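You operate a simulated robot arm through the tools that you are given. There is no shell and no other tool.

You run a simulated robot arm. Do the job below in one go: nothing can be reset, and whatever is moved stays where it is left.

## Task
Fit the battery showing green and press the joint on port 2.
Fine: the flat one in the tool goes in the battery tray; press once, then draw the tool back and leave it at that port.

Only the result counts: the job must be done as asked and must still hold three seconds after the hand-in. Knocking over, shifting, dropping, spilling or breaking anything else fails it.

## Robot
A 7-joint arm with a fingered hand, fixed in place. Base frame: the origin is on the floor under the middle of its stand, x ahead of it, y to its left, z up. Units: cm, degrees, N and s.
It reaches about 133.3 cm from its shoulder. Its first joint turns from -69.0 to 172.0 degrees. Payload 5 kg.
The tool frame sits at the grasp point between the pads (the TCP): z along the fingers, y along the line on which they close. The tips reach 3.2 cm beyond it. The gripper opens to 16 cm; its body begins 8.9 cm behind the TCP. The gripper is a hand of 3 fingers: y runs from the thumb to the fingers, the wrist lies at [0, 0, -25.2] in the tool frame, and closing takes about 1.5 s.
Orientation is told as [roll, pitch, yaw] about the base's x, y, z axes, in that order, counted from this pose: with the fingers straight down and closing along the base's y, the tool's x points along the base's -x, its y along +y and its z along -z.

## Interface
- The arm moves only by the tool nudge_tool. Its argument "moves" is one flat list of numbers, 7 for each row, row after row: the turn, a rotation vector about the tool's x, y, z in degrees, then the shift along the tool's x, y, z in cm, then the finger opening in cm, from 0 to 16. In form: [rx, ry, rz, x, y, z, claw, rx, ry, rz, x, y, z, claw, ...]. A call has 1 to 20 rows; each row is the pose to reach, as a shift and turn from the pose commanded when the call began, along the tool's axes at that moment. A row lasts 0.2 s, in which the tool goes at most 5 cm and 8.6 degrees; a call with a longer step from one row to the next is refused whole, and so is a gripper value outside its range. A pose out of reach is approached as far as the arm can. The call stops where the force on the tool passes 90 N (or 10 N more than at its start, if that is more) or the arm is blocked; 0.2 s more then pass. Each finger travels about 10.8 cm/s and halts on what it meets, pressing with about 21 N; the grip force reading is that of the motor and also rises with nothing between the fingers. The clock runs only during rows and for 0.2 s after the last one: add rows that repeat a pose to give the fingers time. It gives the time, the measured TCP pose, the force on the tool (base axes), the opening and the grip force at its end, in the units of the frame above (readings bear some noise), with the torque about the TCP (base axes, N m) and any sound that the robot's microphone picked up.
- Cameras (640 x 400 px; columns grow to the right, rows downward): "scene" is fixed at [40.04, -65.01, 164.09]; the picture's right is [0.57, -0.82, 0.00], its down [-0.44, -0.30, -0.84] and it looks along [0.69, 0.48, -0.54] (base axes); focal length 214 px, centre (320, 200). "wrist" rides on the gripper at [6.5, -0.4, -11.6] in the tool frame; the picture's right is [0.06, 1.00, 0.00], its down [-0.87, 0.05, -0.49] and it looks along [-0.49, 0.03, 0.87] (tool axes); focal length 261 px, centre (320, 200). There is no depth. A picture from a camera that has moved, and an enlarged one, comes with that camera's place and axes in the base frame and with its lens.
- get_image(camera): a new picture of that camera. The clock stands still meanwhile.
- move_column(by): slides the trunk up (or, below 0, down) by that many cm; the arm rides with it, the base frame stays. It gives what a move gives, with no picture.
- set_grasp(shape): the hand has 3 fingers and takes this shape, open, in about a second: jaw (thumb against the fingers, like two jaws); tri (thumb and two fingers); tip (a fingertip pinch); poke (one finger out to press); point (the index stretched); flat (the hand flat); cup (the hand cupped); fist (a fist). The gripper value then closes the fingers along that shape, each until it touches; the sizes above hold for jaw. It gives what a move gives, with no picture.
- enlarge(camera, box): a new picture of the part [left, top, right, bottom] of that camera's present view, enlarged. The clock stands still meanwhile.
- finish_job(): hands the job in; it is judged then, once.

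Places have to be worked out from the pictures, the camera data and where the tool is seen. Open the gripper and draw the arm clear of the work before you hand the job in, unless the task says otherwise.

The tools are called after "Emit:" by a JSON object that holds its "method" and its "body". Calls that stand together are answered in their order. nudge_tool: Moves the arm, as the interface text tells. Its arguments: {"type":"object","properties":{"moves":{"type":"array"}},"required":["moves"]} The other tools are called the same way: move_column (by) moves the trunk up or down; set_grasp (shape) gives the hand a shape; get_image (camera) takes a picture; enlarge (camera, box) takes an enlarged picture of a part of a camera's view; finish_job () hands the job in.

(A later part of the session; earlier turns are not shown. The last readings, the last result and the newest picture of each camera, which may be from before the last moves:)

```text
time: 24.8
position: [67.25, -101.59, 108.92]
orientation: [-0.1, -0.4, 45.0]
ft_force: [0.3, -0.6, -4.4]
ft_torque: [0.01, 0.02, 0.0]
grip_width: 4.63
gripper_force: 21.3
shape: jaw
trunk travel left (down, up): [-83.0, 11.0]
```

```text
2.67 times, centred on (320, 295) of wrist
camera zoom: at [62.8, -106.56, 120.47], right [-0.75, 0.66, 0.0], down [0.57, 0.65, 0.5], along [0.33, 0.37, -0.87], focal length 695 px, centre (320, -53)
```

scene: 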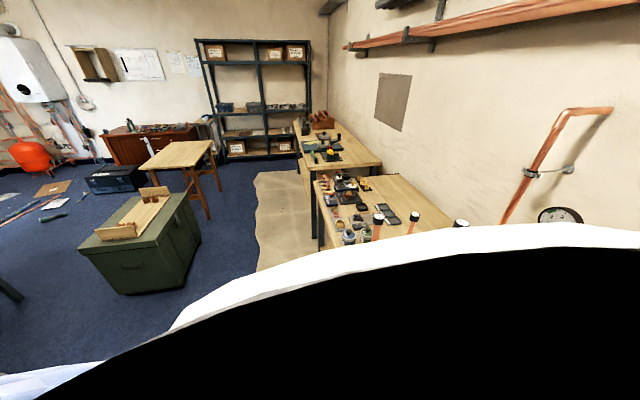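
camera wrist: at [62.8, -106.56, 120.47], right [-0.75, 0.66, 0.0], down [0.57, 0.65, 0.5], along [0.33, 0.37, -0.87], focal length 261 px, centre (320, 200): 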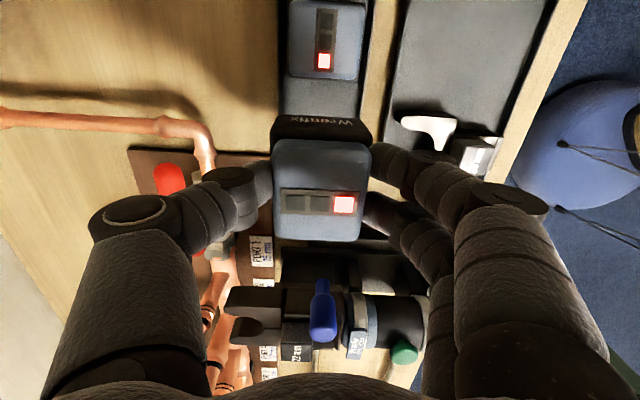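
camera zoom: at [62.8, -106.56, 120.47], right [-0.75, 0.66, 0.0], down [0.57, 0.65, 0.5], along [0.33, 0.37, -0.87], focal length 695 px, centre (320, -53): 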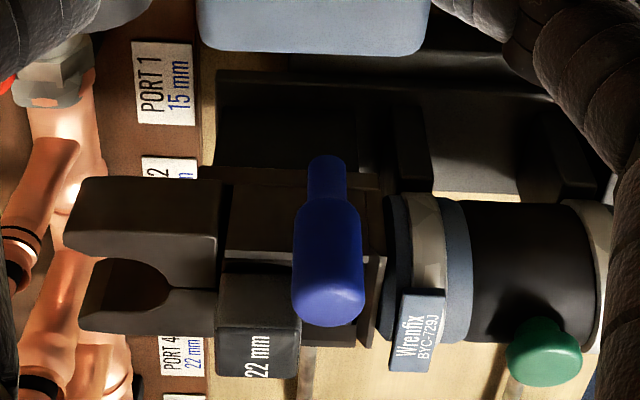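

The rotated battery needs to sit 6.9 cm from the red one to clear both it and the tray rim, so I shift 0.63 cm toward -u and 0.15 toward -w, and descend to about 1.3 cm above expected contact.

Emit:
{"method": "nudge_tool", "body": {"moves": [0, 0, 0, 0.63, 0.15, 0, 2, 0, 0, 0, 0.63, 0.15, 3.5, 2, 0, 0, 0, 0.63, 0.15, 7, 2, 0, 0, 0, 0.63, 0.15, 9, 2, 0, 0, 0, 0.63, 0.15, 10.3, 2]}}

Emit:
{"method": "enlarge", "body": {"camera": "wrist", "box": [220, 0, 460, 260]}}

```text
time: 25.9
position: [66.39, -101.63, 99.68]
orientation: [-0.1, -0.4, 45.0]
ft_force: [1.0, 0.6, -4.1]
ft_torque: [0.0, 0.04, 0.0]
grip_width: 4.62
gripper_force: 21.4
shape: jaw
out of reach, approached as far as the arm can: row 5
trunk travel left (down, up): [-83.0, 11.0]
```

```text
1.54 times, centred on (340, 130) of wrist
camera zoom: at [61.86, -106.51, 111.23], right [-0.75, 0.66, 0.0], down [0.57, 0.65, 0.5], along [0.33, 0.37, -0.87], focal length 401 px, centre (289, 308)
```

zoom: 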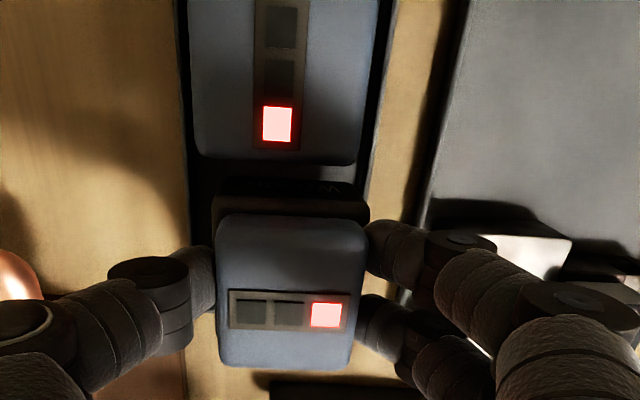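

The arm is at the limit of its reach here, so I use the trunk to lower the battery the rest of the way; clearance to the red battery is about 1 cm.

Emit:
{"method": "move_column", "body": {"by": -1.8}}

Emit:
{"method": "enlarge", "body": {"camera": "wrist", "box": [220, 0, 460, 260]}}

```text
time: 26.6
position: [66.36, -101.55, 97.96]
orientation: [-0.2, -0.2, 45.0]
ft_force: [-1.3, 0.5, -2.8]
ft_torque: [-0.03, -0.01, 0.0]
grip_width: 4.62
gripper_force: 21.1
shape: jaw
trunk travel left (down, up): [-81.2, 12.8]
```

```text
1.54 times, centred on (340, 130) of wrist
camera zoom: at [61.85, -106.47, 109.47], right [-0.75, 0.66, 0.0], down [0.57, 0.65, 0.5], along [0.33, 0.37, -0.87], focal length 401 px, centre (289, 308)
```

zoom: 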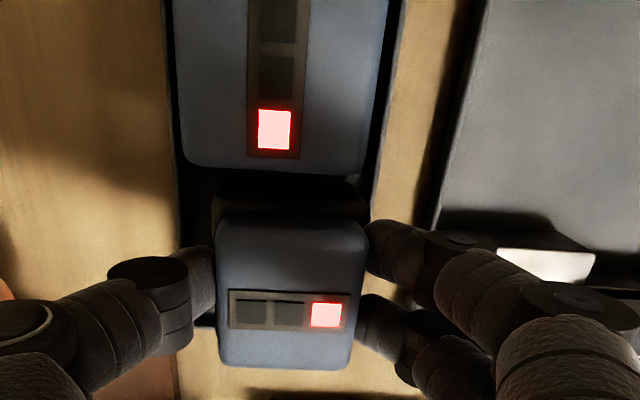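

No contact yet (force still shows only the battery's weight). I lower a bit more in small steps.

Emit:
{"method": "move_column", "body": {"by": -0.5}}

```text
time: 27.1
position: [66.1, -101.47, 97.44]
orientation: [-0.1, -0.3, 45.0]
ft_force: [0.1, -0.3, -3.4]
ft_torque: [0.02, 0.03, 0.0]
grip_width: 4.61
gripper_force: 21.1
shape: jaw
trunk travel left (down, up): [-80.7, 13.3]
```

Emit:
{"method": "move_column", "body": {"by": -0.4}}

```text
time: 27.7
position: [66.2, -101.45, 97.24]
orientation: [-0.3, -0.4, 45.1]
ft_force: [-1.2, -2.8, 16.2]
ft_torque: [0.28, 0.43, 0.04]
grip_width: 4.7
gripper_force: 21.2
shape: jaw
trunk travel left (down, up): [-80.3, 13.7]
```

Contact at z≈97.2: the battery rests on the tray floor. I open the fingers just enough to release.

Emit:
{"method": "nudge_tool", "body": {"moves": [0, 0, 0, 0, 0, 0, 5.5, 0, 0, 0, 0, 0, 0, 7, 0, 0, 0, 0, 0, 0, 7.5, 0, 0, 0, 0, 0, 0, 7.5]}}

Emit:
{"method": "get_image", "body": {"camera": "wrist"}}

```text
time: 28.7
position: [66.34, -101.74, 96.93]
orientation: [-0.1, -0.5, 45.0]
ft_force: [0.3, -0.8, -0.1]
ft_torque: [0.01, -0.01, 0.0]
grip_width: 7.43
gripper_force: 0.0
shape: jaw
trunk travel left (down, up): [-80.3, 13.7]
```

```text
taken
camera wrist: at [61.86, -106.5, 108.49], right [-0.75, 0.66, 0.0], down [0.57, 0.65, 0.5], along [0.33, 0.37, -0.87], focal length 261 px, centre (320, 200)
```

wrist: 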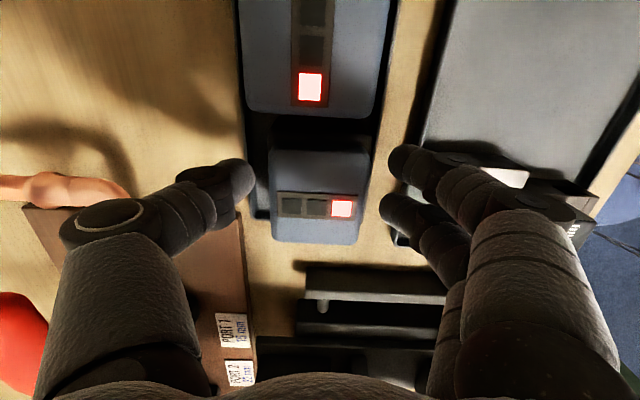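

Released cleanly. I raise with the trunk and look at the placement.

Emit:
{"method": "move_column", "body": {"by": 13}}

Emit:
{"method": "get_image", "body": {"camera": "wrist"}}

Emit:
{"method": "enlarge", "body": {"camera": "wrist", "box": [220, 0, 460, 240]}}

```text
time: 30.2
position: [66.36, -101.65, 109.97]
orientation: [-0.1, -0.3, 45.0]
ft_force: [-0.4, 0.2, -0.3]
ft_torque: [-0.01, 0.01, 0.0]
grip_width: 7.41
gripper_force: 0.1
shape: jaw
trunk travel left (down, up): [-93.3, 0.7]
```

```text
taken
camera wrist: at [61.86, -106.5, 121.52], right [-0.75, 0.66, 0.0], down [0.57, 0.65, 0.5], along [0.33, 0.37, -0.87], focal length 261 px, centre (320, 200)
```

wrist: 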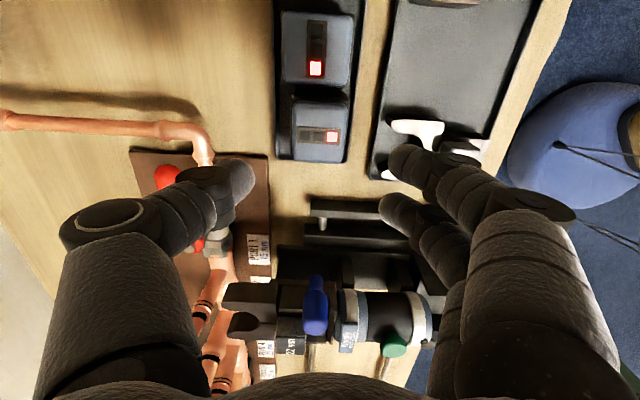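

```text
1.67 times, centred on (340, 120) of wrist
camera zoom: at [61.86, -106.5, 121.52], right [-0.75, 0.66, 0.0], down [0.57, 0.65, 0.5], along [0.33, 0.37, -0.87], focal length 434 px, centre (287, 333)
```

zoom: 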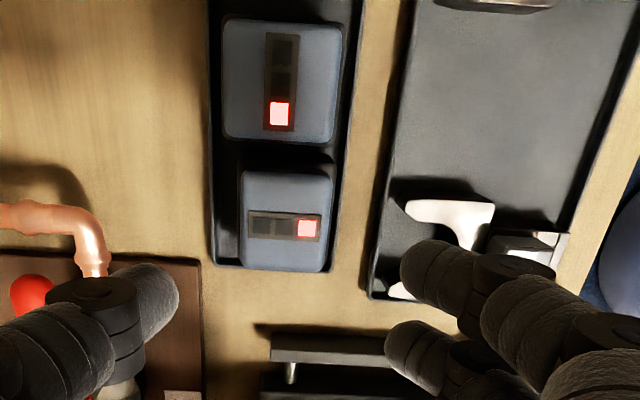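

The flat battery is properly in the tray. The green one (about u=-39.5, w=119.3 → [56.4,-112.3]) is beyond reach with a vertical hand, so I move there with the hand tilted 14° outward, still closing across the tray.

Emit:
{"method": "nudge_tool", "body": {"moves": [0, 0, 0, 0, 0, -3, 9, 2.8, 0, 0, 2.91, 0, -3, 9, 5.6, 0, 0, 5.82, 0, -3, 9, 8.4, 0, 0, 8.73, 0, -3, 9, 11.2, 0, 0, 11.64, 0, -3, 9, 14, 0, 0, 14.55, -0.1, -3, 9]}}

Emit:
{"method": "get_image", "body": {"camera": "wrist"}}

Emit:
{"method": "get_image", "body": {"camera": "scene"}}

```text
time: 31.6
position: [56.02, -111.85, 112.89]
orientation: [-14.2, -0.6, 45.1]
ft_force: [0.3, -0.5, 0.5]
ft_torque: [0.01, -0.01, -0.02]
grip_width: 8.93
gripper_force: 0.0
shape: jaw
trunk travel left (down, up): [-93.3, 0.7]
```

```text
taken
camera wrist: at [49.62, -114.82, 124.24], right [-0.73, 0.64, -0.25], down [0.49, 0.73, 0.47], along [0.48, 0.22, -0.85], focal length 261 px, centre (320, 200)
```

wrist: 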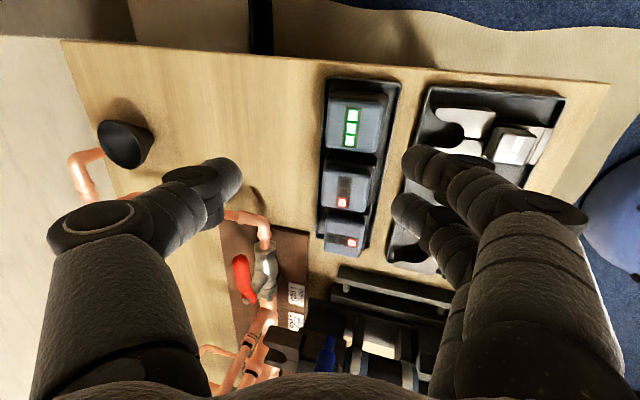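

```text
taken
```

scene: 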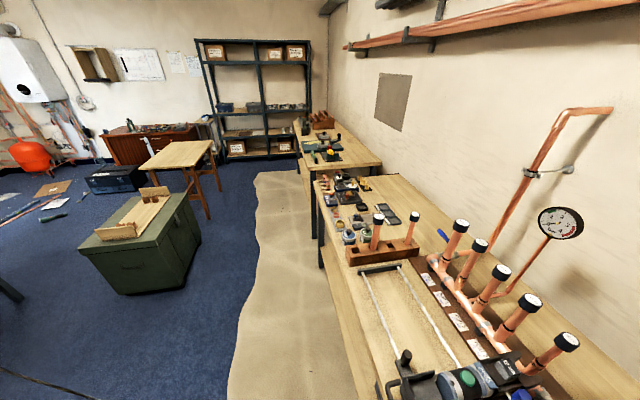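

The three batteries are all visible; I enlarge to get the green one's exact position.

Emit:
{"method": "enlarge", "body": {"camera": "wrist", "box": [290, 60, 450, 270]}}

```text
1.90 times, centred on (370, 165) of wrist
camera zoom: at [49.62, -114.82, 124.24], right [-0.73, 0.64, -0.25], down [0.49, 0.73, 0.47], along [0.48, 0.22, -0.85], focal length 496 px, centre (225, 267)
```

zoom: 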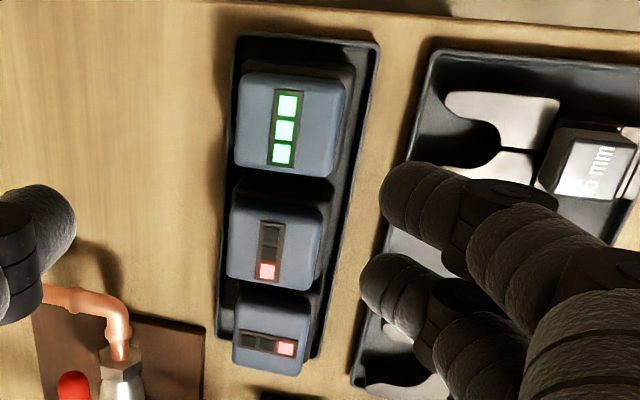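

Green cap centre is at [56.2, -112.4, 96.6], within 0.3 cm of my planned position. I descend vertically (in the tilted frame) most of the way and re-check.

Emit:
{"method": "nudge_tool", "body": {"moves": [0, 0, 0, 0.2, 0.7, 3.2, 9, 0, 0, 0, 0.2, 1.5, 6.5, 9, 0, 0, 0, 0.2, 2.275, 9.736, 9]}}

Emit:
{"method": "get_image", "body": {"camera": "wrist"}}

```text
time: 32.5
position: [56.21, -112.08, 102.8]
orientation: [-14.1, -0.3, 45.0]
ft_force: [-0.4, -0.7, 0.5]
ft_torque: [-0.01, -0.01, -0.02]
grip_width: 8.9
gripper_force: 0.0
shape: jaw
trunk travel left (down, up): [-93.3, 0.7]
```

```text
taken
camera wrist: at [49.77, -115.06, 114.09], right [-0.73, 0.64, -0.24], down [0.49, 0.73, 0.47], along [0.48, 0.22, -0.85], focal length 261 px, centre (320, 200)
```

wrist: 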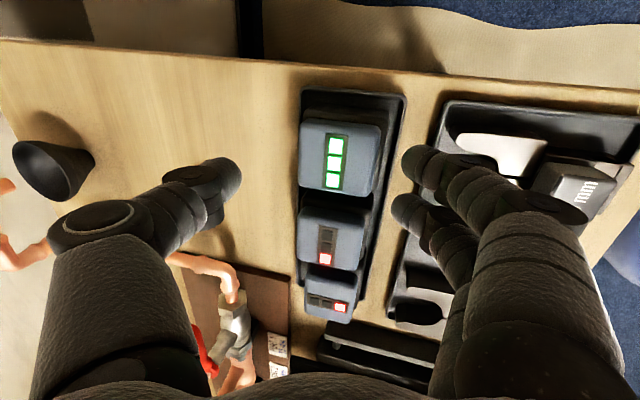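

Everything lines up; I go down the remaining 5.6 cm with a 0.3 cm centring correction.

Emit:
{"method": "nudge_tool", "body": {"moves": [0, 0, 0, 0, 0.55, 1.8, 9, 0, 0, 0, 0, 1.1, 3.6, 9, 0, 0, 0, 0, 1.65, 5.43, 9]}}

Emit:
{"method": "get_image", "body": {"camera": "wrist"}}

```text
time: 33.2
position: [54.58, -110.98, 99.98]
orientation: [-14.0, -0.4, 45.0]
ft_force: [-0.5, 0.6, 1.1]
ft_torque: [-0.02, -0.01, 0.0]
grip_width: 8.94
gripper_force: 0.1
shape: jaw
out of reach, approached as far as the arm can: row 1, 2, 3
trunk travel left (down, up): [-93.3, 0.7]
```

```text
taken
camera wrist: at [48.12, -113.86, 111.37], right [-0.73, 0.64, -0.24], down [0.49, 0.73, 0.47], along [0.48, 0.22, -0.85], focal length 261 px, centre (320, 200)
```

wrist: 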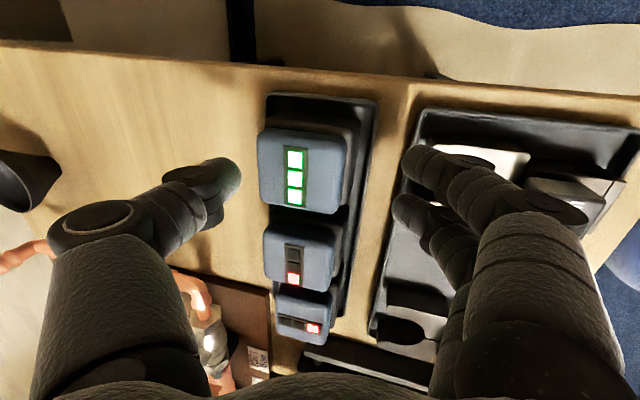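

The trunk is too high for this reach (limit scaling suggests the shoulder should be lower). I lift the arm straight up, then lower the trunk by the same amount.

Emit:
{"method": "nudge_tool", "body": {"moves": [0, 0, 0, 0, -1, -4, 9, 0, 0, 0, 0, -2, -8, 9, 0, 0, 0, 0, -3, -12, 9, 0, 0, 0, 0, -4, -16, 9, 0, 0, 0, 0, -5, -20, 9, 0, 0, 0, 0, -6, -24, 9]}}

Emit:
{"method": "move_column", "body": {"by": -22}}

Emit:
{"method": "get_image", "body": {"camera": "wrist"}}

```text
time: 34.6
position: [54.26, -110.73, 124.98]
orientation: [-14.2, -0.4, 45.0]
ft_force: [0.4, 0.5, -0.1]
ft_torque: [-0.03, -0.03, 0.05]
grip_width: 8.99
gripper_force: 0.0
shape: jaw
trunk travel left (down, up): [-93.3, 0.7]
```

```text
time: 37.0
position: [54.36, -110.83, 102.8]
orientation: [-14.0, -0.3, 45.0]
ft_force: [0.2, -0.5, 0.6]
ft_torque: [-0.02, -0.02, -0.04]
grip_width: 8.97
gripper_force: 0.0
shape: jaw
trunk travel left (down, up): [-71.3, 22.7]
```

```text
taken
camera wrist: at [47.9, -113.83, 114.15], right [-0.73, 0.64, -0.24], down [0.49, 0.73, 0.47], along [0.48, 0.22, -0.85], focal length 261 px, centre (320, 200)
```

wrist: 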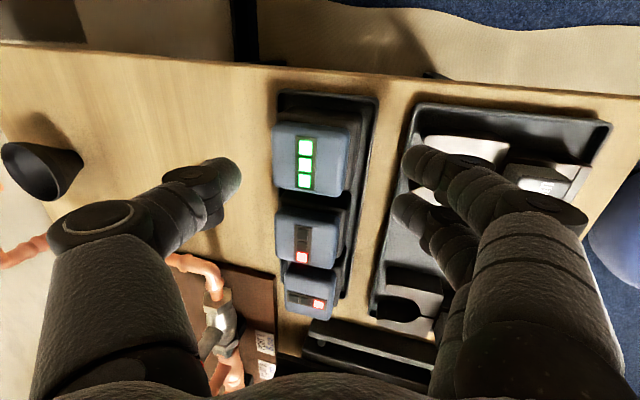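

Reach is better now, so I can use a smaller tilt (about 5°) for a squarer grip: I raise, reduce the tilt, re-centre, then lower the trunk a further 10 cm.

Emit:
{"method": "nudge_tool", "body": {"moves": [-3, 0, 0, -0.11, -1.61, -3.38, 9, -6, 0, 0, -0.22, -3.23, -6.75, 9, -9, 0, 0, -0.33, -4.84, -10.13, 9]}}

Emit:
{"method": "move_column", "body": {"by": -10}}

Emit:
{"method": "get_image", "body": {"camera": "wrist"}}

```text
time: 37.8
position: [56.09, -112.31, 113.98]
orientation: [-5.1, -0.4, 44.9]
ft_force: [0.4, -0.5, 0.0]
ft_torque: [-0.04, 0.02, 0.0]
grip_width: 8.98
gripper_force: 0.0
shape: jaw
trunk travel left (down, up): [-71.3, 22.7]
```

```text
time: 39.1
position: [56.06, -112.31, 103.92]
orientation: [-5.1, -0.3, 45.0]
ft_force: [-0.2, 0.3, 0.7]
ft_torque: [0.0, 0.01, 0.0]
grip_width: 8.98
gripper_force: 0.0
shape: jaw
trunk travel left (down, up): [-61.3, 32.7]
```

```text
taken
camera wrist: at [50.92, -116.45, 115.45], right [-0.75, 0.66, -0.09], down [0.54, 0.68, 0.49], along [0.39, 0.32, -0.87], focal length 261 px, centre (320, 200)
```

wrist: 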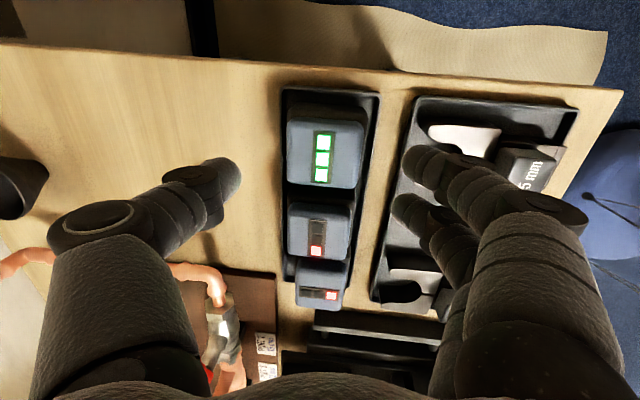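

With a 5° tilt the green cap is 0.2 cm off centre; I correct and descend the last 6.8 cm.

Emit:
{"method": "nudge_tool", "body": {"moves": [0, 0, 0, 0, 0.14, 2.26, 9, 0, 0, 0, 0, 0.28, 4.5, 9, 0, 0, 0, 0, 0.41, 6.77, 9]}}

Emit:
{"method": "get_image", "body": {"camera": "wrist"}}

```text
time: 39.9
position: [56.22, -112.6, 97.07]
orientation: [-5.1, -0.4, 44.9]
ft_force: [0.5, -0.3, 0.8]
ft_torque: [0.03, -0.03, 0.03]
grip_width: 8.99
gripper_force: 0.1
shape: jaw
trunk travel left (down, up): [-61.3, 32.7]
```

```text
taken
camera wrist: at [51.04, -116.67, 108.53], right [-0.75, 0.66, -0.09], down [0.54, 0.68, 0.49], along [0.39, 0.32, -0.87], focal length 261 px, centre (320, 200)
```

wrist: 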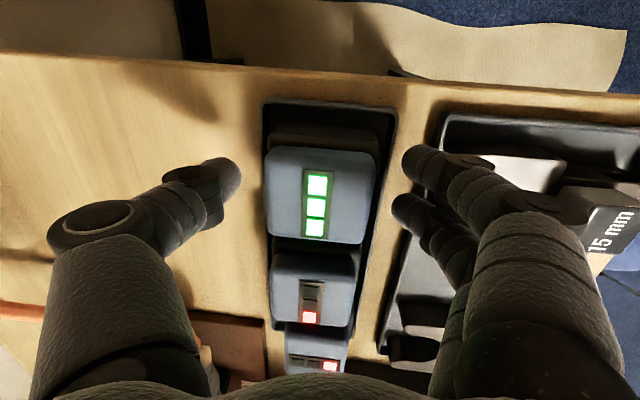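

The cap is centred between thumb and fingers. I close on it.

Emit:
{"method": "nudge_tool", "body": {"moves": [0, 0, 0, 0, 0, 0, 7, 0, 0, 0, 0, 0, 0, 5, 0, 0, 0, 0, 0, 0, 3, 0, 0, 0, 0, 0, 0, 3, 0, 0, 0, 0, 0, 0, 3, 0, 0, 0, 0, 0, 0, 3]}}

Emit:
{"method": "get_image", "body": {"camera": "wrist"}}

```text
time: 41.3
position: [56.11, -112.38, 97.13]
orientation: [-5.0, -0.5, 45.0]
ft_force: [0.0, -0.2, 0.7]
ft_torque: [0.12, 0.12, -0.03]
grip_width: 5.6
gripper_force: 20.8
shape: jaw
trunk travel left (down, up): [-61.3, 32.7]
```

```text
taken
camera wrist: at [51.04, -116.57, 108.68], right [-0.75, 0.66, -0.09], down [0.54, 0.68, 0.49], along [0.39, 0.32, -0.87], focal length 261 px, centre (320, 200)
```

wrist: 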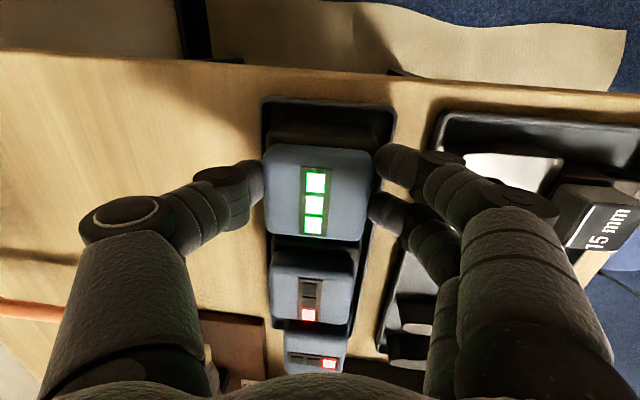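

Grip is good (5.6 cm, 20.8 N). I lift it straight up with the trunk.

Emit:
{"method": "move_column", "body": {"by": 4}}

Emit:
{"method": "get_image", "body": {"camera": "wrist"}}

```text
time: 42.1
position: [56.14, -112.47, 101.01]
orientation: [-5.2, -0.3, 45.0]
ft_force: [0.8, 0.2, -4.7]
ft_torque: [0.02, 0.03, 0.01]
grip_width: 5.31
gripper_force: 20.7
shape: jaw
trunk travel left (down, up): [-65.3, 28.7]
```

```text
taken
camera wrist: at [51.05, -116.65, 112.52], right [-0.75, 0.66, -0.09], down [0.54, 0.68, 0.49], along [0.38, 0.32, -0.87], focal length 261 px, centre (320, 200)
```

wrist: 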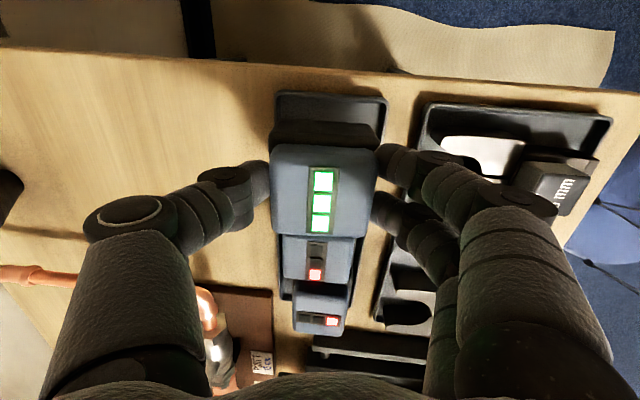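

The green battery is held and free of the tray. I raise it further with the trunk before carrying it.

Emit:
{"method": "move_column", "body": {"by": 14}}

Emit:
{"method": "nudge_tool", "body": {"moves": [-1, 0, 0, 0, 0.2, -2, 3, -2, 0, 0, -3, 0.9, -4, 3, -3, 0, 0, -7, 1.6, -4.2, 3, -4, 0, 0, -11, 2.3, -4.4, 3, -5, 0, 0, -15.5, 3, -4.5, 3]}}

Emit:
{"method": "get_image", "body": {"camera": "wrist"}}

Emit:
{"method": "get_image", "body": {"camera": "scene"}}

```text
time: 43.8
position: [56.28, -112.54, 115.13]
orientation: [-5.1, -0.4, 45.1]
ft_force: [-0.1, 0.5, -4.0]
ft_torque: [-0.03, 0.03, 0.01]
grip_width: 5.32
gripper_force: 20.9
shape: jaw
trunk travel left (down, up): [-79.3, 14.7]
```

```text
time: 45.0
position: [64.81, -99.07, 119.51]
orientation: [-0.1, -0.3, 44.9]
ft_force: [0.0, -0.1, -3.7]
ft_torque: [-0.05, 0.08, -0.03]
grip_width: 5.29
gripper_force: 20.7
shape: jaw
trunk travel left (down, up): [-79.3, 14.7]
```

```text
taken
camera wrist: at [60.37, -103.95, 131.03], right [-0.75, 0.66, 0.0], down [0.58, 0.65, 0.5], along [0.33, 0.37, -0.87], focal length 261 px, centre (320, 200)
```

wrist: 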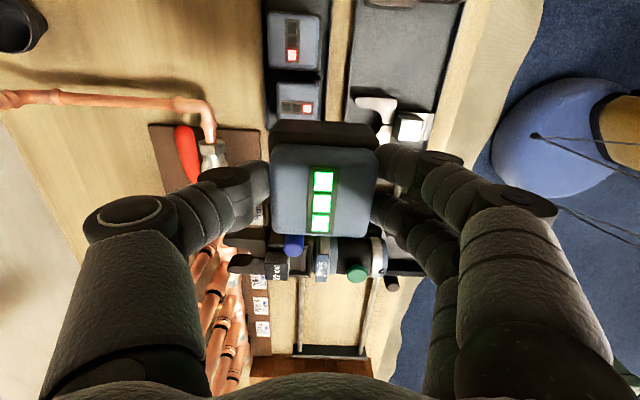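

```text
taken
```

scene: 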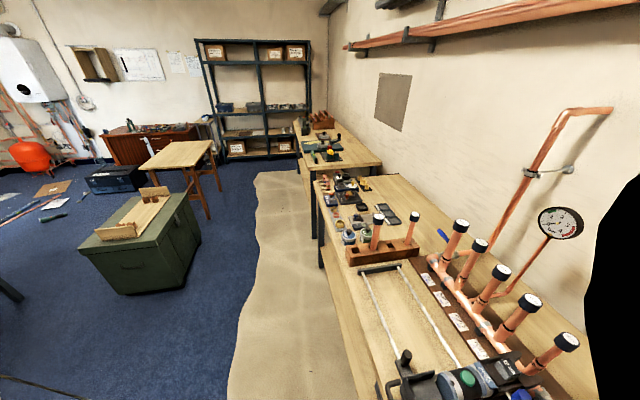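

Now I carry it over the tool to the open bench between the rails (around u=15, w=110).

Emit:
{"method": "nudge_tool", "body": {"moves": [0, 0, 0, -3.92, 0.59, 0, 3, 0, 0, 0, -7.84, 1.18, 0, 3, 0, 0, 0, -11.76, 1.77, 0, 3, 0, 0, 0, -15.68, 2.36, 0, 3, 0, 0, 0, -19.6, 2.95, 0, 3, 0, 0, 0, -23.5, 3.54, 0, 3, 0, 0, 0, -27.4, 4.13, 0, 3, 0, 0, 0, -31.3, 4.72, 0, 3, 0, 0, 0, -35.2, 5.3, 0, 3, 0, 0, 0, -39.2, 5.9, 0, 3]}}

Emit:
{"method": "get_image", "body": {"camera": "wrist"}}

Emit:
{"method": "get_image", "body": {"camera": "scene"}}

```text
time: 47.2
position: [88.45, -67.09, 119.58]
orientation: [-0.1, -0.2, 44.9]
ft_force: [0.0, 0.1, -3.8]
ft_torque: [-0.04, 0.07, 0.03]
grip_width: 5.31
gripper_force: 21.2
shape: jaw
trunk travel left (down, up): [-79.3, 14.7]
```

```text
taken
camera wrist: at [84.03, -72.03, 131.18], right [-0.75, 0.66, 0.0], down [0.57, 0.65, 0.5], along [0.33, 0.37, -0.87], focal length 261 px, centre (320, 200)
```

wrist: 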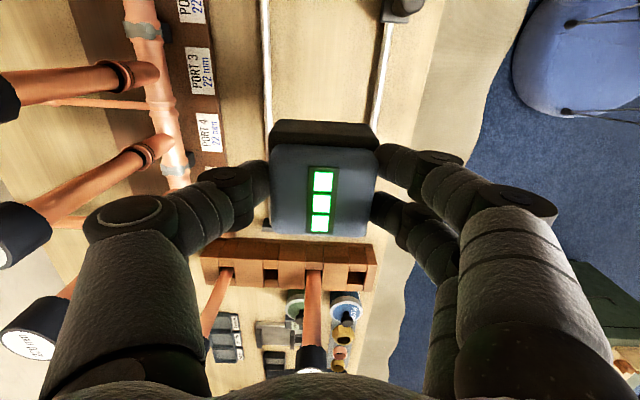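

```text
taken
```

scene: 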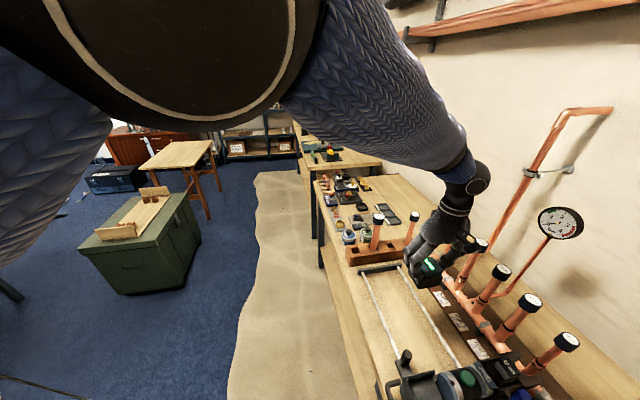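

The spot between the rails is clear; I shift 0.57 cm to be centred between them and descend toward the bench.

Emit:
{"method": "nudge_tool", "body": {"moves": [0, 0, 0, 0, 0.57, 3, 3, 0, 0, 0, 0, 0.57, 7, 3, 0, 0, 0, 0, 0.57, 11, 3, 0, 0, 0, 0, 0.57, 15, 3, 0, 0, 0, 0, 0.57, 18.5, 3, 0, 0, 0, 0, 0.57, 21, 3]}}

Emit:
{"method": "get_image", "body": {"camera": "wrist"}}

Emit:
{"method": "enlarge", "body": {"camera": "scene", "box": [350, 200, 530, 360]}}

```text
time: 48.6
position: [88.19, -66.84, 98.63]
orientation: [-0.1, -0.4, 45.0]
ft_force: [0.7, 0.1, -4.3]
ft_torque: [-0.01, 0.04, -0.05]
grip_width: 5.3
gripper_force: 20.8
shape: jaw
trunk travel left (down, up): [-79.3, 14.7]
```

```text
taken
camera wrist: at [83.73, -71.6, 110.18], right [-0.75, 0.66, 0.0], down [0.57, 0.65, 0.5], along [0.33, 0.37, -0.87], focal length 261 px, centre (320, 200)
```

wrist: 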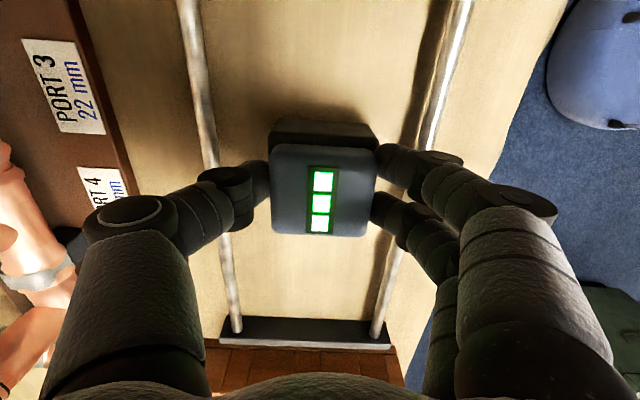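

```text
2.50 times, centred on (440, 280) of scene
camera zoom: at [40.04, -65.01, 164.09], right [0.57, -0.82, 0.0], down [-0.44, -0.3, -0.84], along [0.69, 0.48, -0.54], focal length 536 px, centre (20, 0)
```

zoom: 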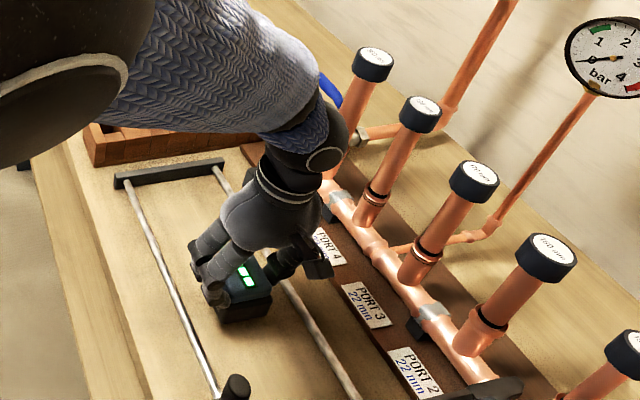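

Close to the bench now; I lower in small steps until the contact force shows.

Emit:
{"method": "nudge_tool", "body": {"moves": [0, 0, 0, 0, 0, 0.6, 3, 0, 0, 0, 0, 0, 1.2, 3, 0, 0, 0, 0, 0, 1.5, 3]}}

```text
time: 49.4
position: [88.11, -66.68, 97.21]
orientation: [-0.1, -0.4, 45.0]
ft_force: [0.8, -1.2, -4.6]
ft_torque: [-0.02, 0.01, -0.01]
grip_width: 5.31
gripper_force: 21.0
shape: jaw
trunk travel left (down, up): [-79.3, 14.7]
```

Emit:
{"method": "nudge_tool", "body": {"moves": [0, 0, 0, 0, 0, 0.4, 3, 0, 0, 0, 0, 0, 0.6, 3]}}

```text
time: 50.0
position: [88.09, -66.57, 96.84]
orientation: [-0.3, -0.5, 45.0]
ft_force: [-0.2, -2.4, 11.8]
ft_torque: [0.07, 0.15, 0.01]
grip_width: 5.34
gripper_force: 20.8
shape: jaw
trunk travel left (down, up): [-79.3, 14.7]
```

Contact with the bench (≈12 N). I release the battery and rise clear.

Emit:
{"method": "nudge_tool", "body": {"moves": [0, 0, 0, 0, 0, 0, 6, 0, 0, 0, 0, 0, 0, 7.5, 0, 0, 0, 0, 0, 0, 8.5, 0, 0, 0, 0, 0, 0, 8.5, 0, 0, 0, 0, 0, -3, 8.5, 0, 0, 0, 0, 0, -7, 8.5, 0, 0, 0, 0, 0, -11, 8.5, 0, 0, 0, 0, 0, -15, 8.5]}}

Emit:
{"method": "get_image", "body": {"camera": "wrist"}}

Emit:
{"method": "enlarge", "body": {"camera": "scene", "box": [350, 200, 530, 360]}}

```text
time: 51.8
position: [88.01, -66.8, 111.8]
orientation: [-0.2, -0.4, 45.0]
ft_force: [-0.4, -0.1, 0.1]
ft_torque: [-0.03, -0.01, 0.01]
grip_width: 8.45
gripper_force: 0.1
shape: jaw
trunk travel left (down, up): [-79.3, 14.7]
```

```text
taken
camera wrist: at [83.43, -71.68, 123.27], right [-0.75, 0.66, 0.0], down [0.57, 0.65, 0.5], along [0.33, 0.37, -0.87], focal length 261 px, centre (320, 200)
```

wrist: 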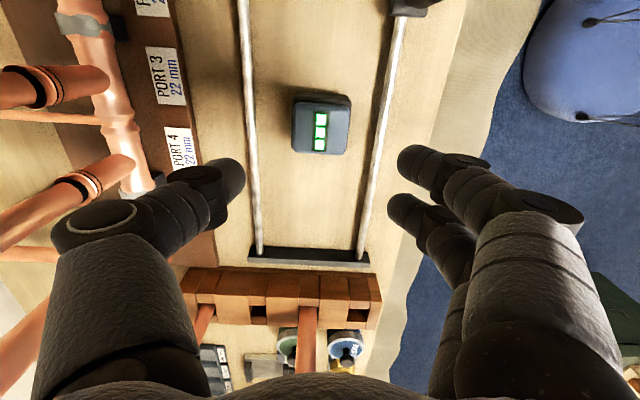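

```text
2.50 times, centred on (440, 280) of scene
camera zoom: at [40.04, -65.01, 164.09], right [0.57, -0.82, 0.0], down [-0.44, -0.3, -0.84], along [0.69, 0.48, -0.54], focal length 536 px, centre (20, 0)
```

zoom: 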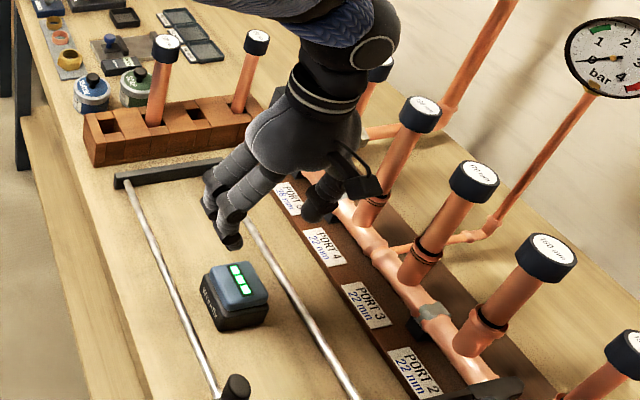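

The green battery stands upright between the rails. I turn the hand back to yaw -45 for a grip along the rail direction.

Emit:
{"method": "nudge_tool", "body": {"moves": [0, 0, 8.2, 0, 0, -1, 9, 0, 0, 16.4, 0, 0, -1, 9, 0, 0, 24.6, 0, 0, -1, 9, 0, 0, 32.8, 0, 0, -1, 9, 0, 0, 41, 0, 0, -1, 9, 0, 0, 49.2, 0, 0, -1, 9, 0, 0, 57.4, 0, 0, -1, 9, 0, 0, 65.6, 0, 0, -1, 9, 0, 0, 73.8, 0, 0, -1, 9, 0, 0, 82, 0, 0, -1, 9, 0, 0, 90, 0, 0, -1, 9]}}

Emit:
{"method": "get_image", "body": {"camera": "wrist"}}

```text
time: 54.2
position: [87.91, -66.68, 112.67]
orientation: [0.4, -0.1, -45.1]
ft_force: [-0.1, -0.6, 0.1]
ft_torque: [0.02, 0.03, 0.02]
grip_width: 8.92
gripper_force: 0.0
shape: jaw
trunk travel left (down, up): [-79.3, 14.7]
```

```text
taken
camera wrist: at [82.93, -62.4, 124.21], right [0.66, 0.75, 0.01], down [0.65, -0.58, 0.49], along [0.37, -0.32, -0.87], focal length 261 px, centre (320, 200)
```

wrist: 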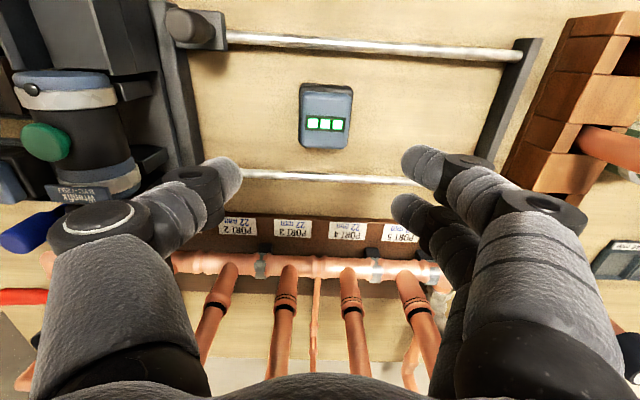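

The battery cap is 0.7 cm (-w) and 0.5 cm (+u) off the TCP. I correct and descend partway, then re-check.

Emit:
{"method": "nudge_tool", "body": {"moves": [0.2, -0.2, 0, 0.73, 0.51, 0, 9, 0.2, -0.2, 0, 0.73, 0.51, 4, 9, 0.2, -0.2, 0, 0.73, 0.51, 8, 9, 0.2, -0.2, 0, 0.73, 0.51, 11, 9]}}

Emit:
{"method": "get_image", "body": {"camera": "wrist"}}

```text
time: 55.2
position: [88.05, -65.89, 101.4]
orientation: [0.2, -0.3, -45.1]
ft_force: [-0.1, 0.7, 0.2]
ft_torque: [-0.02, 0.05, 0.01]
grip_width: 8.91
gripper_force: 0.1
shape: jaw
trunk travel left (down, up): [-79.3, 14.7]
```

```text
taken
camera wrist: at [82.95, -61.52, 113.02], right [0.66, 0.75, 0.0], down [0.65, -0.58, 0.5], along [0.37, -0.33, -0.87], focal length 261 px, centre (320, 200)
```

wrist: 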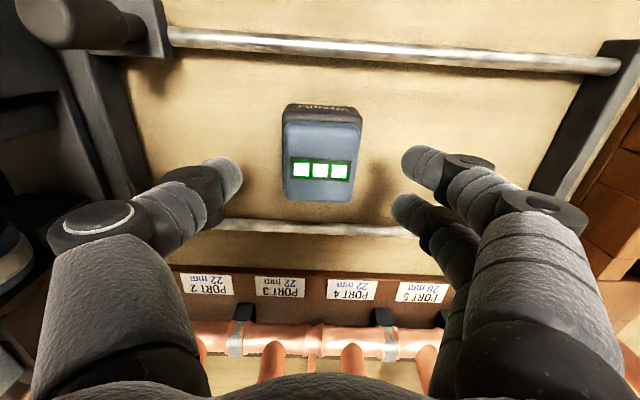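

Centred. I descend the last 4.6 cm and close on the cap.

Emit:
{"method": "nudge_tool", "body": {"moves": [0, 0, 0, 0, 0, 2.4, 9, 0, 0, 0, 0, 0, 4.6, 9, 0, 0, 0, 0, 0, 4.6, 7, 0, 0, 0, 0, 0, 4.6, 4, 0, 0, 0, 0, 0, 4.6, 2, 0, 0, 0, 0, 0, 4.6, 2, 0, 0, 0, 0, 0, 4.6, 2, 0, 0, 0, 0, 0, 4.6, 2]}}

Emit:
{"method": "get_image", "body": {"camera": "wrist"}}

```text
time: 57.0
position: [87.95, -65.95, 96.83]
orientation: [0.2, -0.3, -45.0]
ft_force: [-0.3, 0.0, 0.5]
ft_torque: [0.02, 0.02, 0.02]
grip_width: 4.63
gripper_force: 21.1
shape: jaw
trunk travel left (down, up): [-79.3, 14.7]
```

```text
taken
camera wrist: at [82.94, -61.49, 108.52], right [0.66, 0.75, 0.0], down [0.65, -0.58, 0.5], along [0.37, -0.33, -0.87], focal length 261 px, centre (320, 200)
```

wrist: 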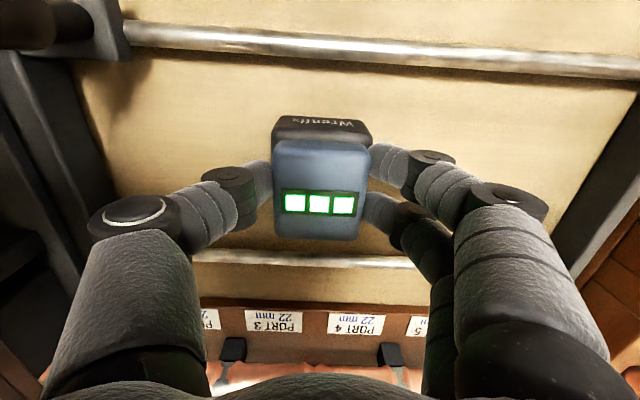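

Same in-hand position as the flat one had. I lift it well above the tool.

Emit:
{"method": "nudge_tool", "body": {"moves": [0, 0, 0, 0, 0, -1, 2, 0, 0, 0, 0, 0, -4, 2, 0, 0, 0, 0, 0, -8, 2, 0, 0, 0, 0, 0, -12, 2, 0, 0, 0, 0, 0, -16, 2, 0, 0, 0, 0, 0, -20, 2]}}

Emit:
{"method": "nudge_tool", "body": {"moves": [0, 0, 0, 1.47, -4.1, 0, 2, 0, 0, 0, 2.94, -8.2, 0, 2, 0, 0, 0, 4.41, -12.3, 0, 2, 0, 0, 0, 5.88, -16.4, 0, 2, 0, 0, 0, 7.36, -20.5, 0, 2]}}

Emit:
{"method": "get_image", "body": {"camera": "wrist"}}

Emit:
{"method": "get_image", "body": {"camera": "scene"}}

```text
time: 58.4
position: [87.71, -65.85, 117.08]
orientation: [0.3, -0.4, -44.9]
ft_force: [0.7, 0.3, -3.7]
ft_torque: [0.0, 0.01, 0.03]
grip_width: 4.62
gripper_force: 21.3
shape: jaw
trunk travel left (down, up): [-79.3, 14.7]
```

```text
time: 59.6
position: [67.93, -75.14, 116.92]
orientation: [0.4, -0.4, -44.9]
ft_force: [-0.7, 0.4, -4.1]
ft_torque: [0.04, 0.0, 0.02]
grip_width: 4.63
gripper_force: 20.7
shape: jaw
trunk travel left (down, up): [-79.3, 14.7]
```

```text
taken
camera wrist: at [62.95, -70.85, 128.53], right [0.66, 0.75, 0.01], down [0.65, -0.57, 0.5], along [0.38, -0.33, -0.87], focal length 261 px, centre (320, 200)
```

wrist: 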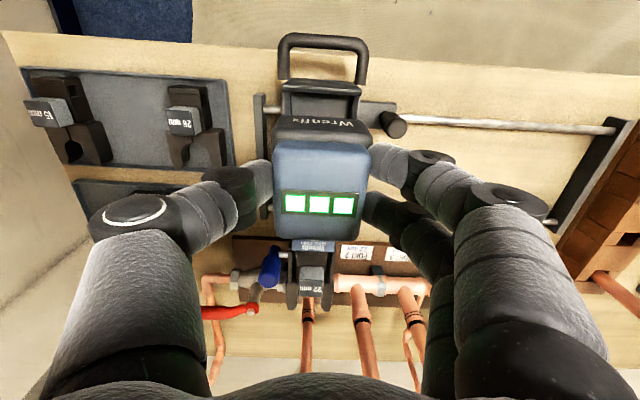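

```text
taken
```

scene: 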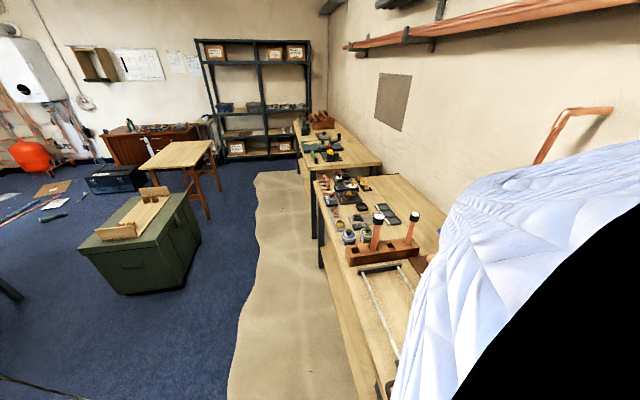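

I go down to just above the cradle (TCP ~110.5) to compare alignment with the earlier extraction view.

Emit:
{"method": "nudge_tool", "body": {"moves": [0, 0, 0, -0.3, 0.14, 2, 2, 0, 0, 0, -0.3, 0.14, 4.5, 2, 0, 0, 0, -0.3, 0.14, 6.4, 2]}}

Emit:
{"method": "get_image", "body": {"camera": "wrist"}}

Emit:
{"method": "enlarge", "body": {"camera": "wrist", "box": [240, 60, 400, 260]}}

```text
time: 60.4
position: [68.44, -75.15, 110.62]
orientation: [0.2, -0.3, -45.0]
ft_force: [-1.6, 3.6, 9.9]
ft_torque: [-0.18, -0.31, 0.03]
grip_width: 4.7
gripper_force: 21.2
shape: jaw
trunk travel left (down, up): [-79.3, 14.7]
```

```text
taken
camera wrist: at [63.35, -70.76, 122.19], right [0.66, 0.75, 0.0], down [0.65, -0.58, 0.5], along [0.38, -0.33, -0.87], focal length 261 px, centre (320, 200)
```

wrist: 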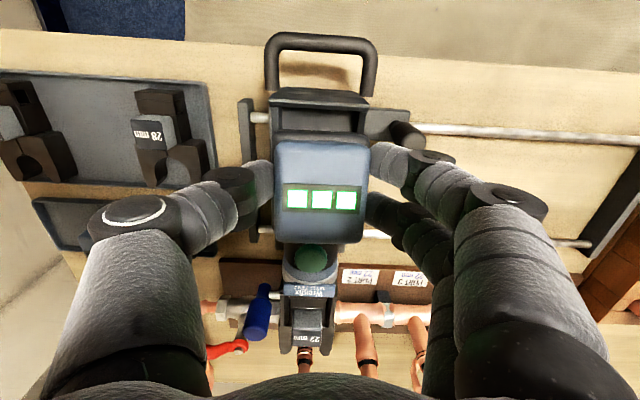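

```text
2.00 times, centred on (320, 160) of wrist
camera zoom: at [63.35, -70.76, 122.19], right [0.66, 0.75, 0.0], down [0.65, -0.58, 0.5], along [0.38, -0.33, -0.87], focal length 521 px, centre (320, 280)
```

zoom: 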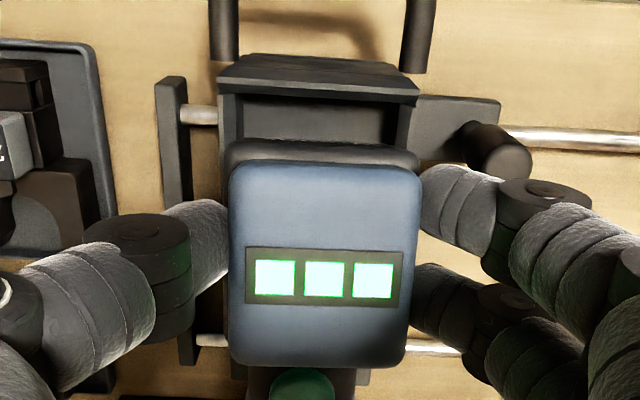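

There was contact (10 N) at TCP z=110.6, and the battery seems to have pitched slightly in the grip. I raise it and look closely before trying again.

Emit:
{"method": "nudge_tool", "body": {"moves": [0, 0, 0, 0, 0, -1, 2, 0, 0, 0, 0, 0, -2.5, 2, 0, 0, 0, 0, 0, -4, 2]}}

Emit:
{"method": "enlarge", "body": {"camera": "wrist", "box": [240, 60, 400, 260]}}

Emit:
{"method": "get_image", "body": {"camera": "scene"}}

```text
time: 61.2
position: [68.43, -75.36, 114.44]
orientation: [0.2, -0.4, -45.0]
ft_force: [0.4, 0.5, -3.8]
ft_torque: [0.03, 0.04, 0.0]
grip_width: 4.66
gripper_force: 20.6
shape: jaw
trunk travel left (down, up): [-79.3, 14.7]
```

```text
2.00 times, centred on (320, 160) of wrist
camera zoom: at [63.37, -70.85, 125.97], right [0.66, 0.75, 0.0], down [0.65, -0.58, 0.5], along [0.37, -0.33, -0.87], focal length 521 px, centre (320, 280)
```

zoom: 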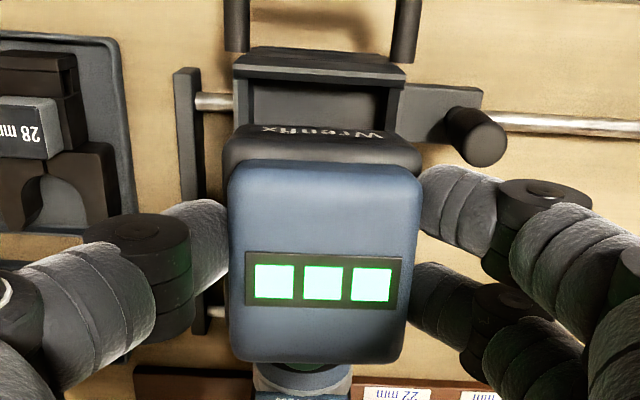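

```text
taken
```

scene: 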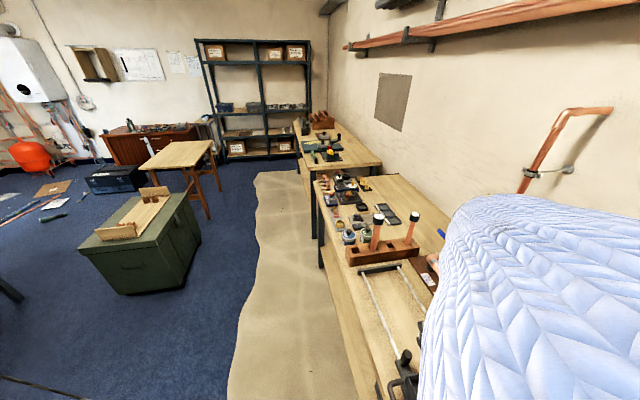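

The battery pitched about 3° on contact with something on its +w side. I put it back on the bench (which also re-levels it) so that I can inspect the empty cradle closely.

Emit:
{"method": "nudge_tool", "body": {"moves": [0, 0, 0, 0, 0, -3, 2, 0, 0, 0, -1.44, 4.1, -3, 2, 0, 0, 0, -2.88, 8.2, -3, 2, 0, 0, 0, -4.3, 12.3, -3, 2, 0, 0, 0, -5.8, 16.4, -3, 2, 0, 0, 0, -7.2, 20.5, -3, 2, 0, 0, 0, -7.2, 20.5, 1, 2, 0, 0, 0, -7.2, 20.5, 5, 2, 0, 0, 0, -7.2, 20.5, 9, 2, 0, 0, 0, -7.2, 20.5, 13, 2, 0, 0, 0, -7.2, 20.5, 16, 2]}}

Emit:
{"method": "get_image", "body": {"camera": "wrist"}}

```text
time: 63.6
position: [88.24, -65.8, 98.74]
orientation: [0.1, -0.3, -44.9]
ft_force: [0.5, 0.5, -3.3]
ft_torque: [0.01, 0.06, -0.02]
grip_width: 4.62
gripper_force: 21.2
shape: jaw
trunk travel left (down, up): [-79.3, 14.7]
```

```text
taken
camera wrist: at [83.21, -61.43, 110.18], right [0.66, 0.75, 0.0], down [0.65, -0.58, 0.5], along [0.37, -0.33, -0.87], focal length 261 px, centre (320, 200)
```

wrist: 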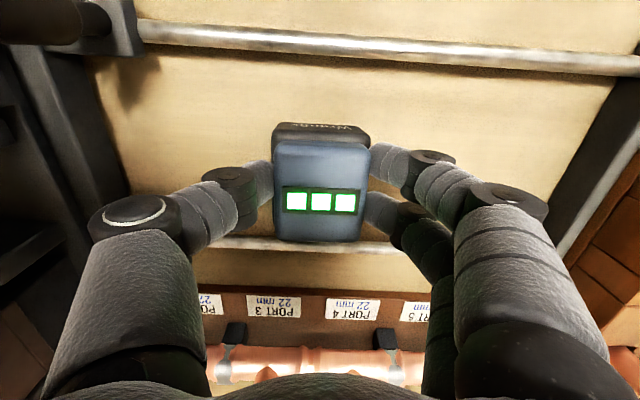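

Just above the bench; I lower gently to contact and release.

Emit:
{"method": "nudge_tool", "body": {"moves": [0, 0, 0, 0, 0, 0.7, 2, 0, 0, 0, 0, 0, 1.4, 2, 0, 0, 0, 0, 0, 1.7, 2]}}

```text
time: 64.4
position: [88.2, -65.96, 97.04]
orientation: [0.3, -0.5, -45.0]
ft_force: [2.3, -4.8, 12.6]
ft_torque: [0.23, -0.18, -0.09]
grip_width: 4.7
gripper_force: 21.2
shape: jaw
trunk travel left (down, up): [-79.3, 14.7]
```

Contact. I open, rise and take a look.

Emit:
{"method": "nudge_tool", "body": {"moves": [0, 0, 0, 0, 0, 0, 6, 0, 0, 0, 0, 0, 0, 8, 0, 0, 0, 0, 0, 0, 9, 0, 0, 0, 0, 0, 0, 9, 0, 0, 0, 0, 0, -4, 9, 0, 0, 0, 0, 0, -8, 9, 0, 0, 0, 0, 0, -12, 9, 0, 0, 0, 0, 0, -16, 9]}}

Emit:
{"method": "get_image", "body": {"camera": "wrist"}}

```text
time: 66.2
position: [88.02, -65.74, 113.05]
orientation: [0.2, -0.5, -45.0]
ft_force: [-0.6, 0.1, -0.1]
ft_torque: [-0.02, -0.05, -0.02]
grip_width: 8.93
gripper_force: 0.0
shape: jaw
trunk travel left (down, up): [-79.3, 14.7]
```

```text
taken
camera wrist: at [82.89, -61.35, 124.57], right [0.66, 0.75, 0.0], down [0.65, -0.58, 0.5], along [0.37, -0.33, -0.87], focal length 261 px, centre (320, 200)
```

wrist: 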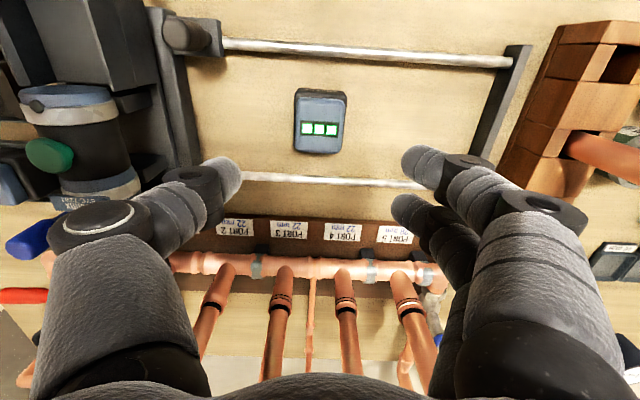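

The battery is standing level. From here I can see the tool side-on; I enlarge the left part.

Emit:
{"method": "enlarge", "body": {"camera": "wrist", "box": [0, 0, 240, 150]}}

Emit:
{"method": "nudge_tool", "body": {"moves": [0, 0, 0, 1.4, -4.1, -1, 12, 0, 0, 0, 2.8, -8.2, -2, 12, 0, 0, 0, 4.3, -12.3, -3, 12, 0, 0, 0, 5.8, -16.4, -3, 14, 0, 0, 0, 7.2, -20.5, -3, 16]}}

Emit:
{"method": "enlarge", "body": {"camera": "wrist", "box": [250, 60, 400, 190]}}

Emit:
{"method": "get_image", "body": {"camera": "wrist"}}

```text
2.67 times, centred on (120, 75) of wrist
camera zoom: at [82.89, -61.35, 124.57], right [0.66, 0.75, 0.0], down [0.65, -0.58, 0.5], along [0.37, -0.33, -0.87], focal length 695 px, centre (853, 533)
```

zoom: 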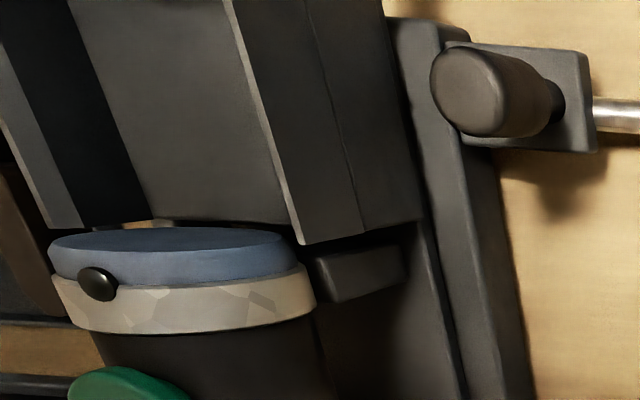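

```text
time: 67.4
position: [68.3, -75.34, 115.96]
orientation: [0.2, -0.4, -44.8]
ft_force: [-1.0, -0.5, 0.0]
ft_torque: [0.01, -0.01, 0.02]
grip_width: 16.0
gripper_force: 0.2
shape: jaw
trunk travel left (down, up): [-79.3, 14.7]
```

```text
3.08 times, centred on (325, 125) of wrist
camera zoom: at [63.22, -70.98, 127.45], right [0.66, 0.75, 0.0], down [0.65, -0.57, 0.5], along [0.38, -0.33, -0.87], focal length 802 px, centre (305, 431)
```

zoom: 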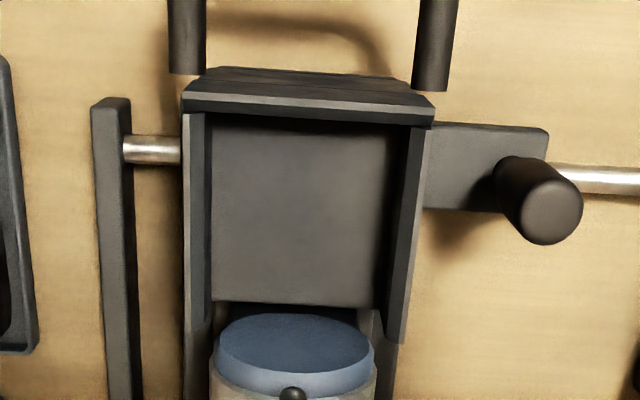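

```text
taken
camera wrist: at [63.22, -70.98, 127.45], right [0.66, 0.75, 0.0], down [0.65, -0.57, 0.5], along [0.38, -0.33, -0.87], focal length 261 px, centre (320, 200)
```

wrist: 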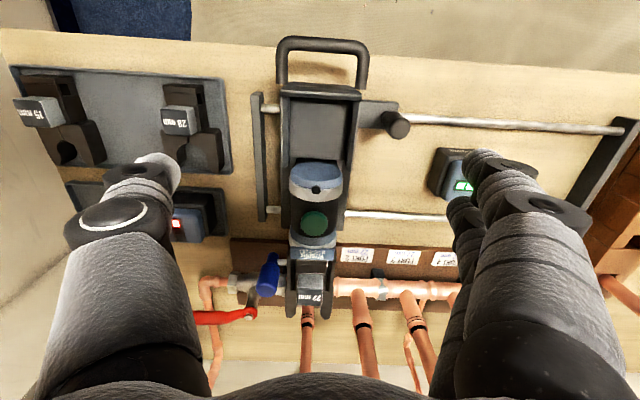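

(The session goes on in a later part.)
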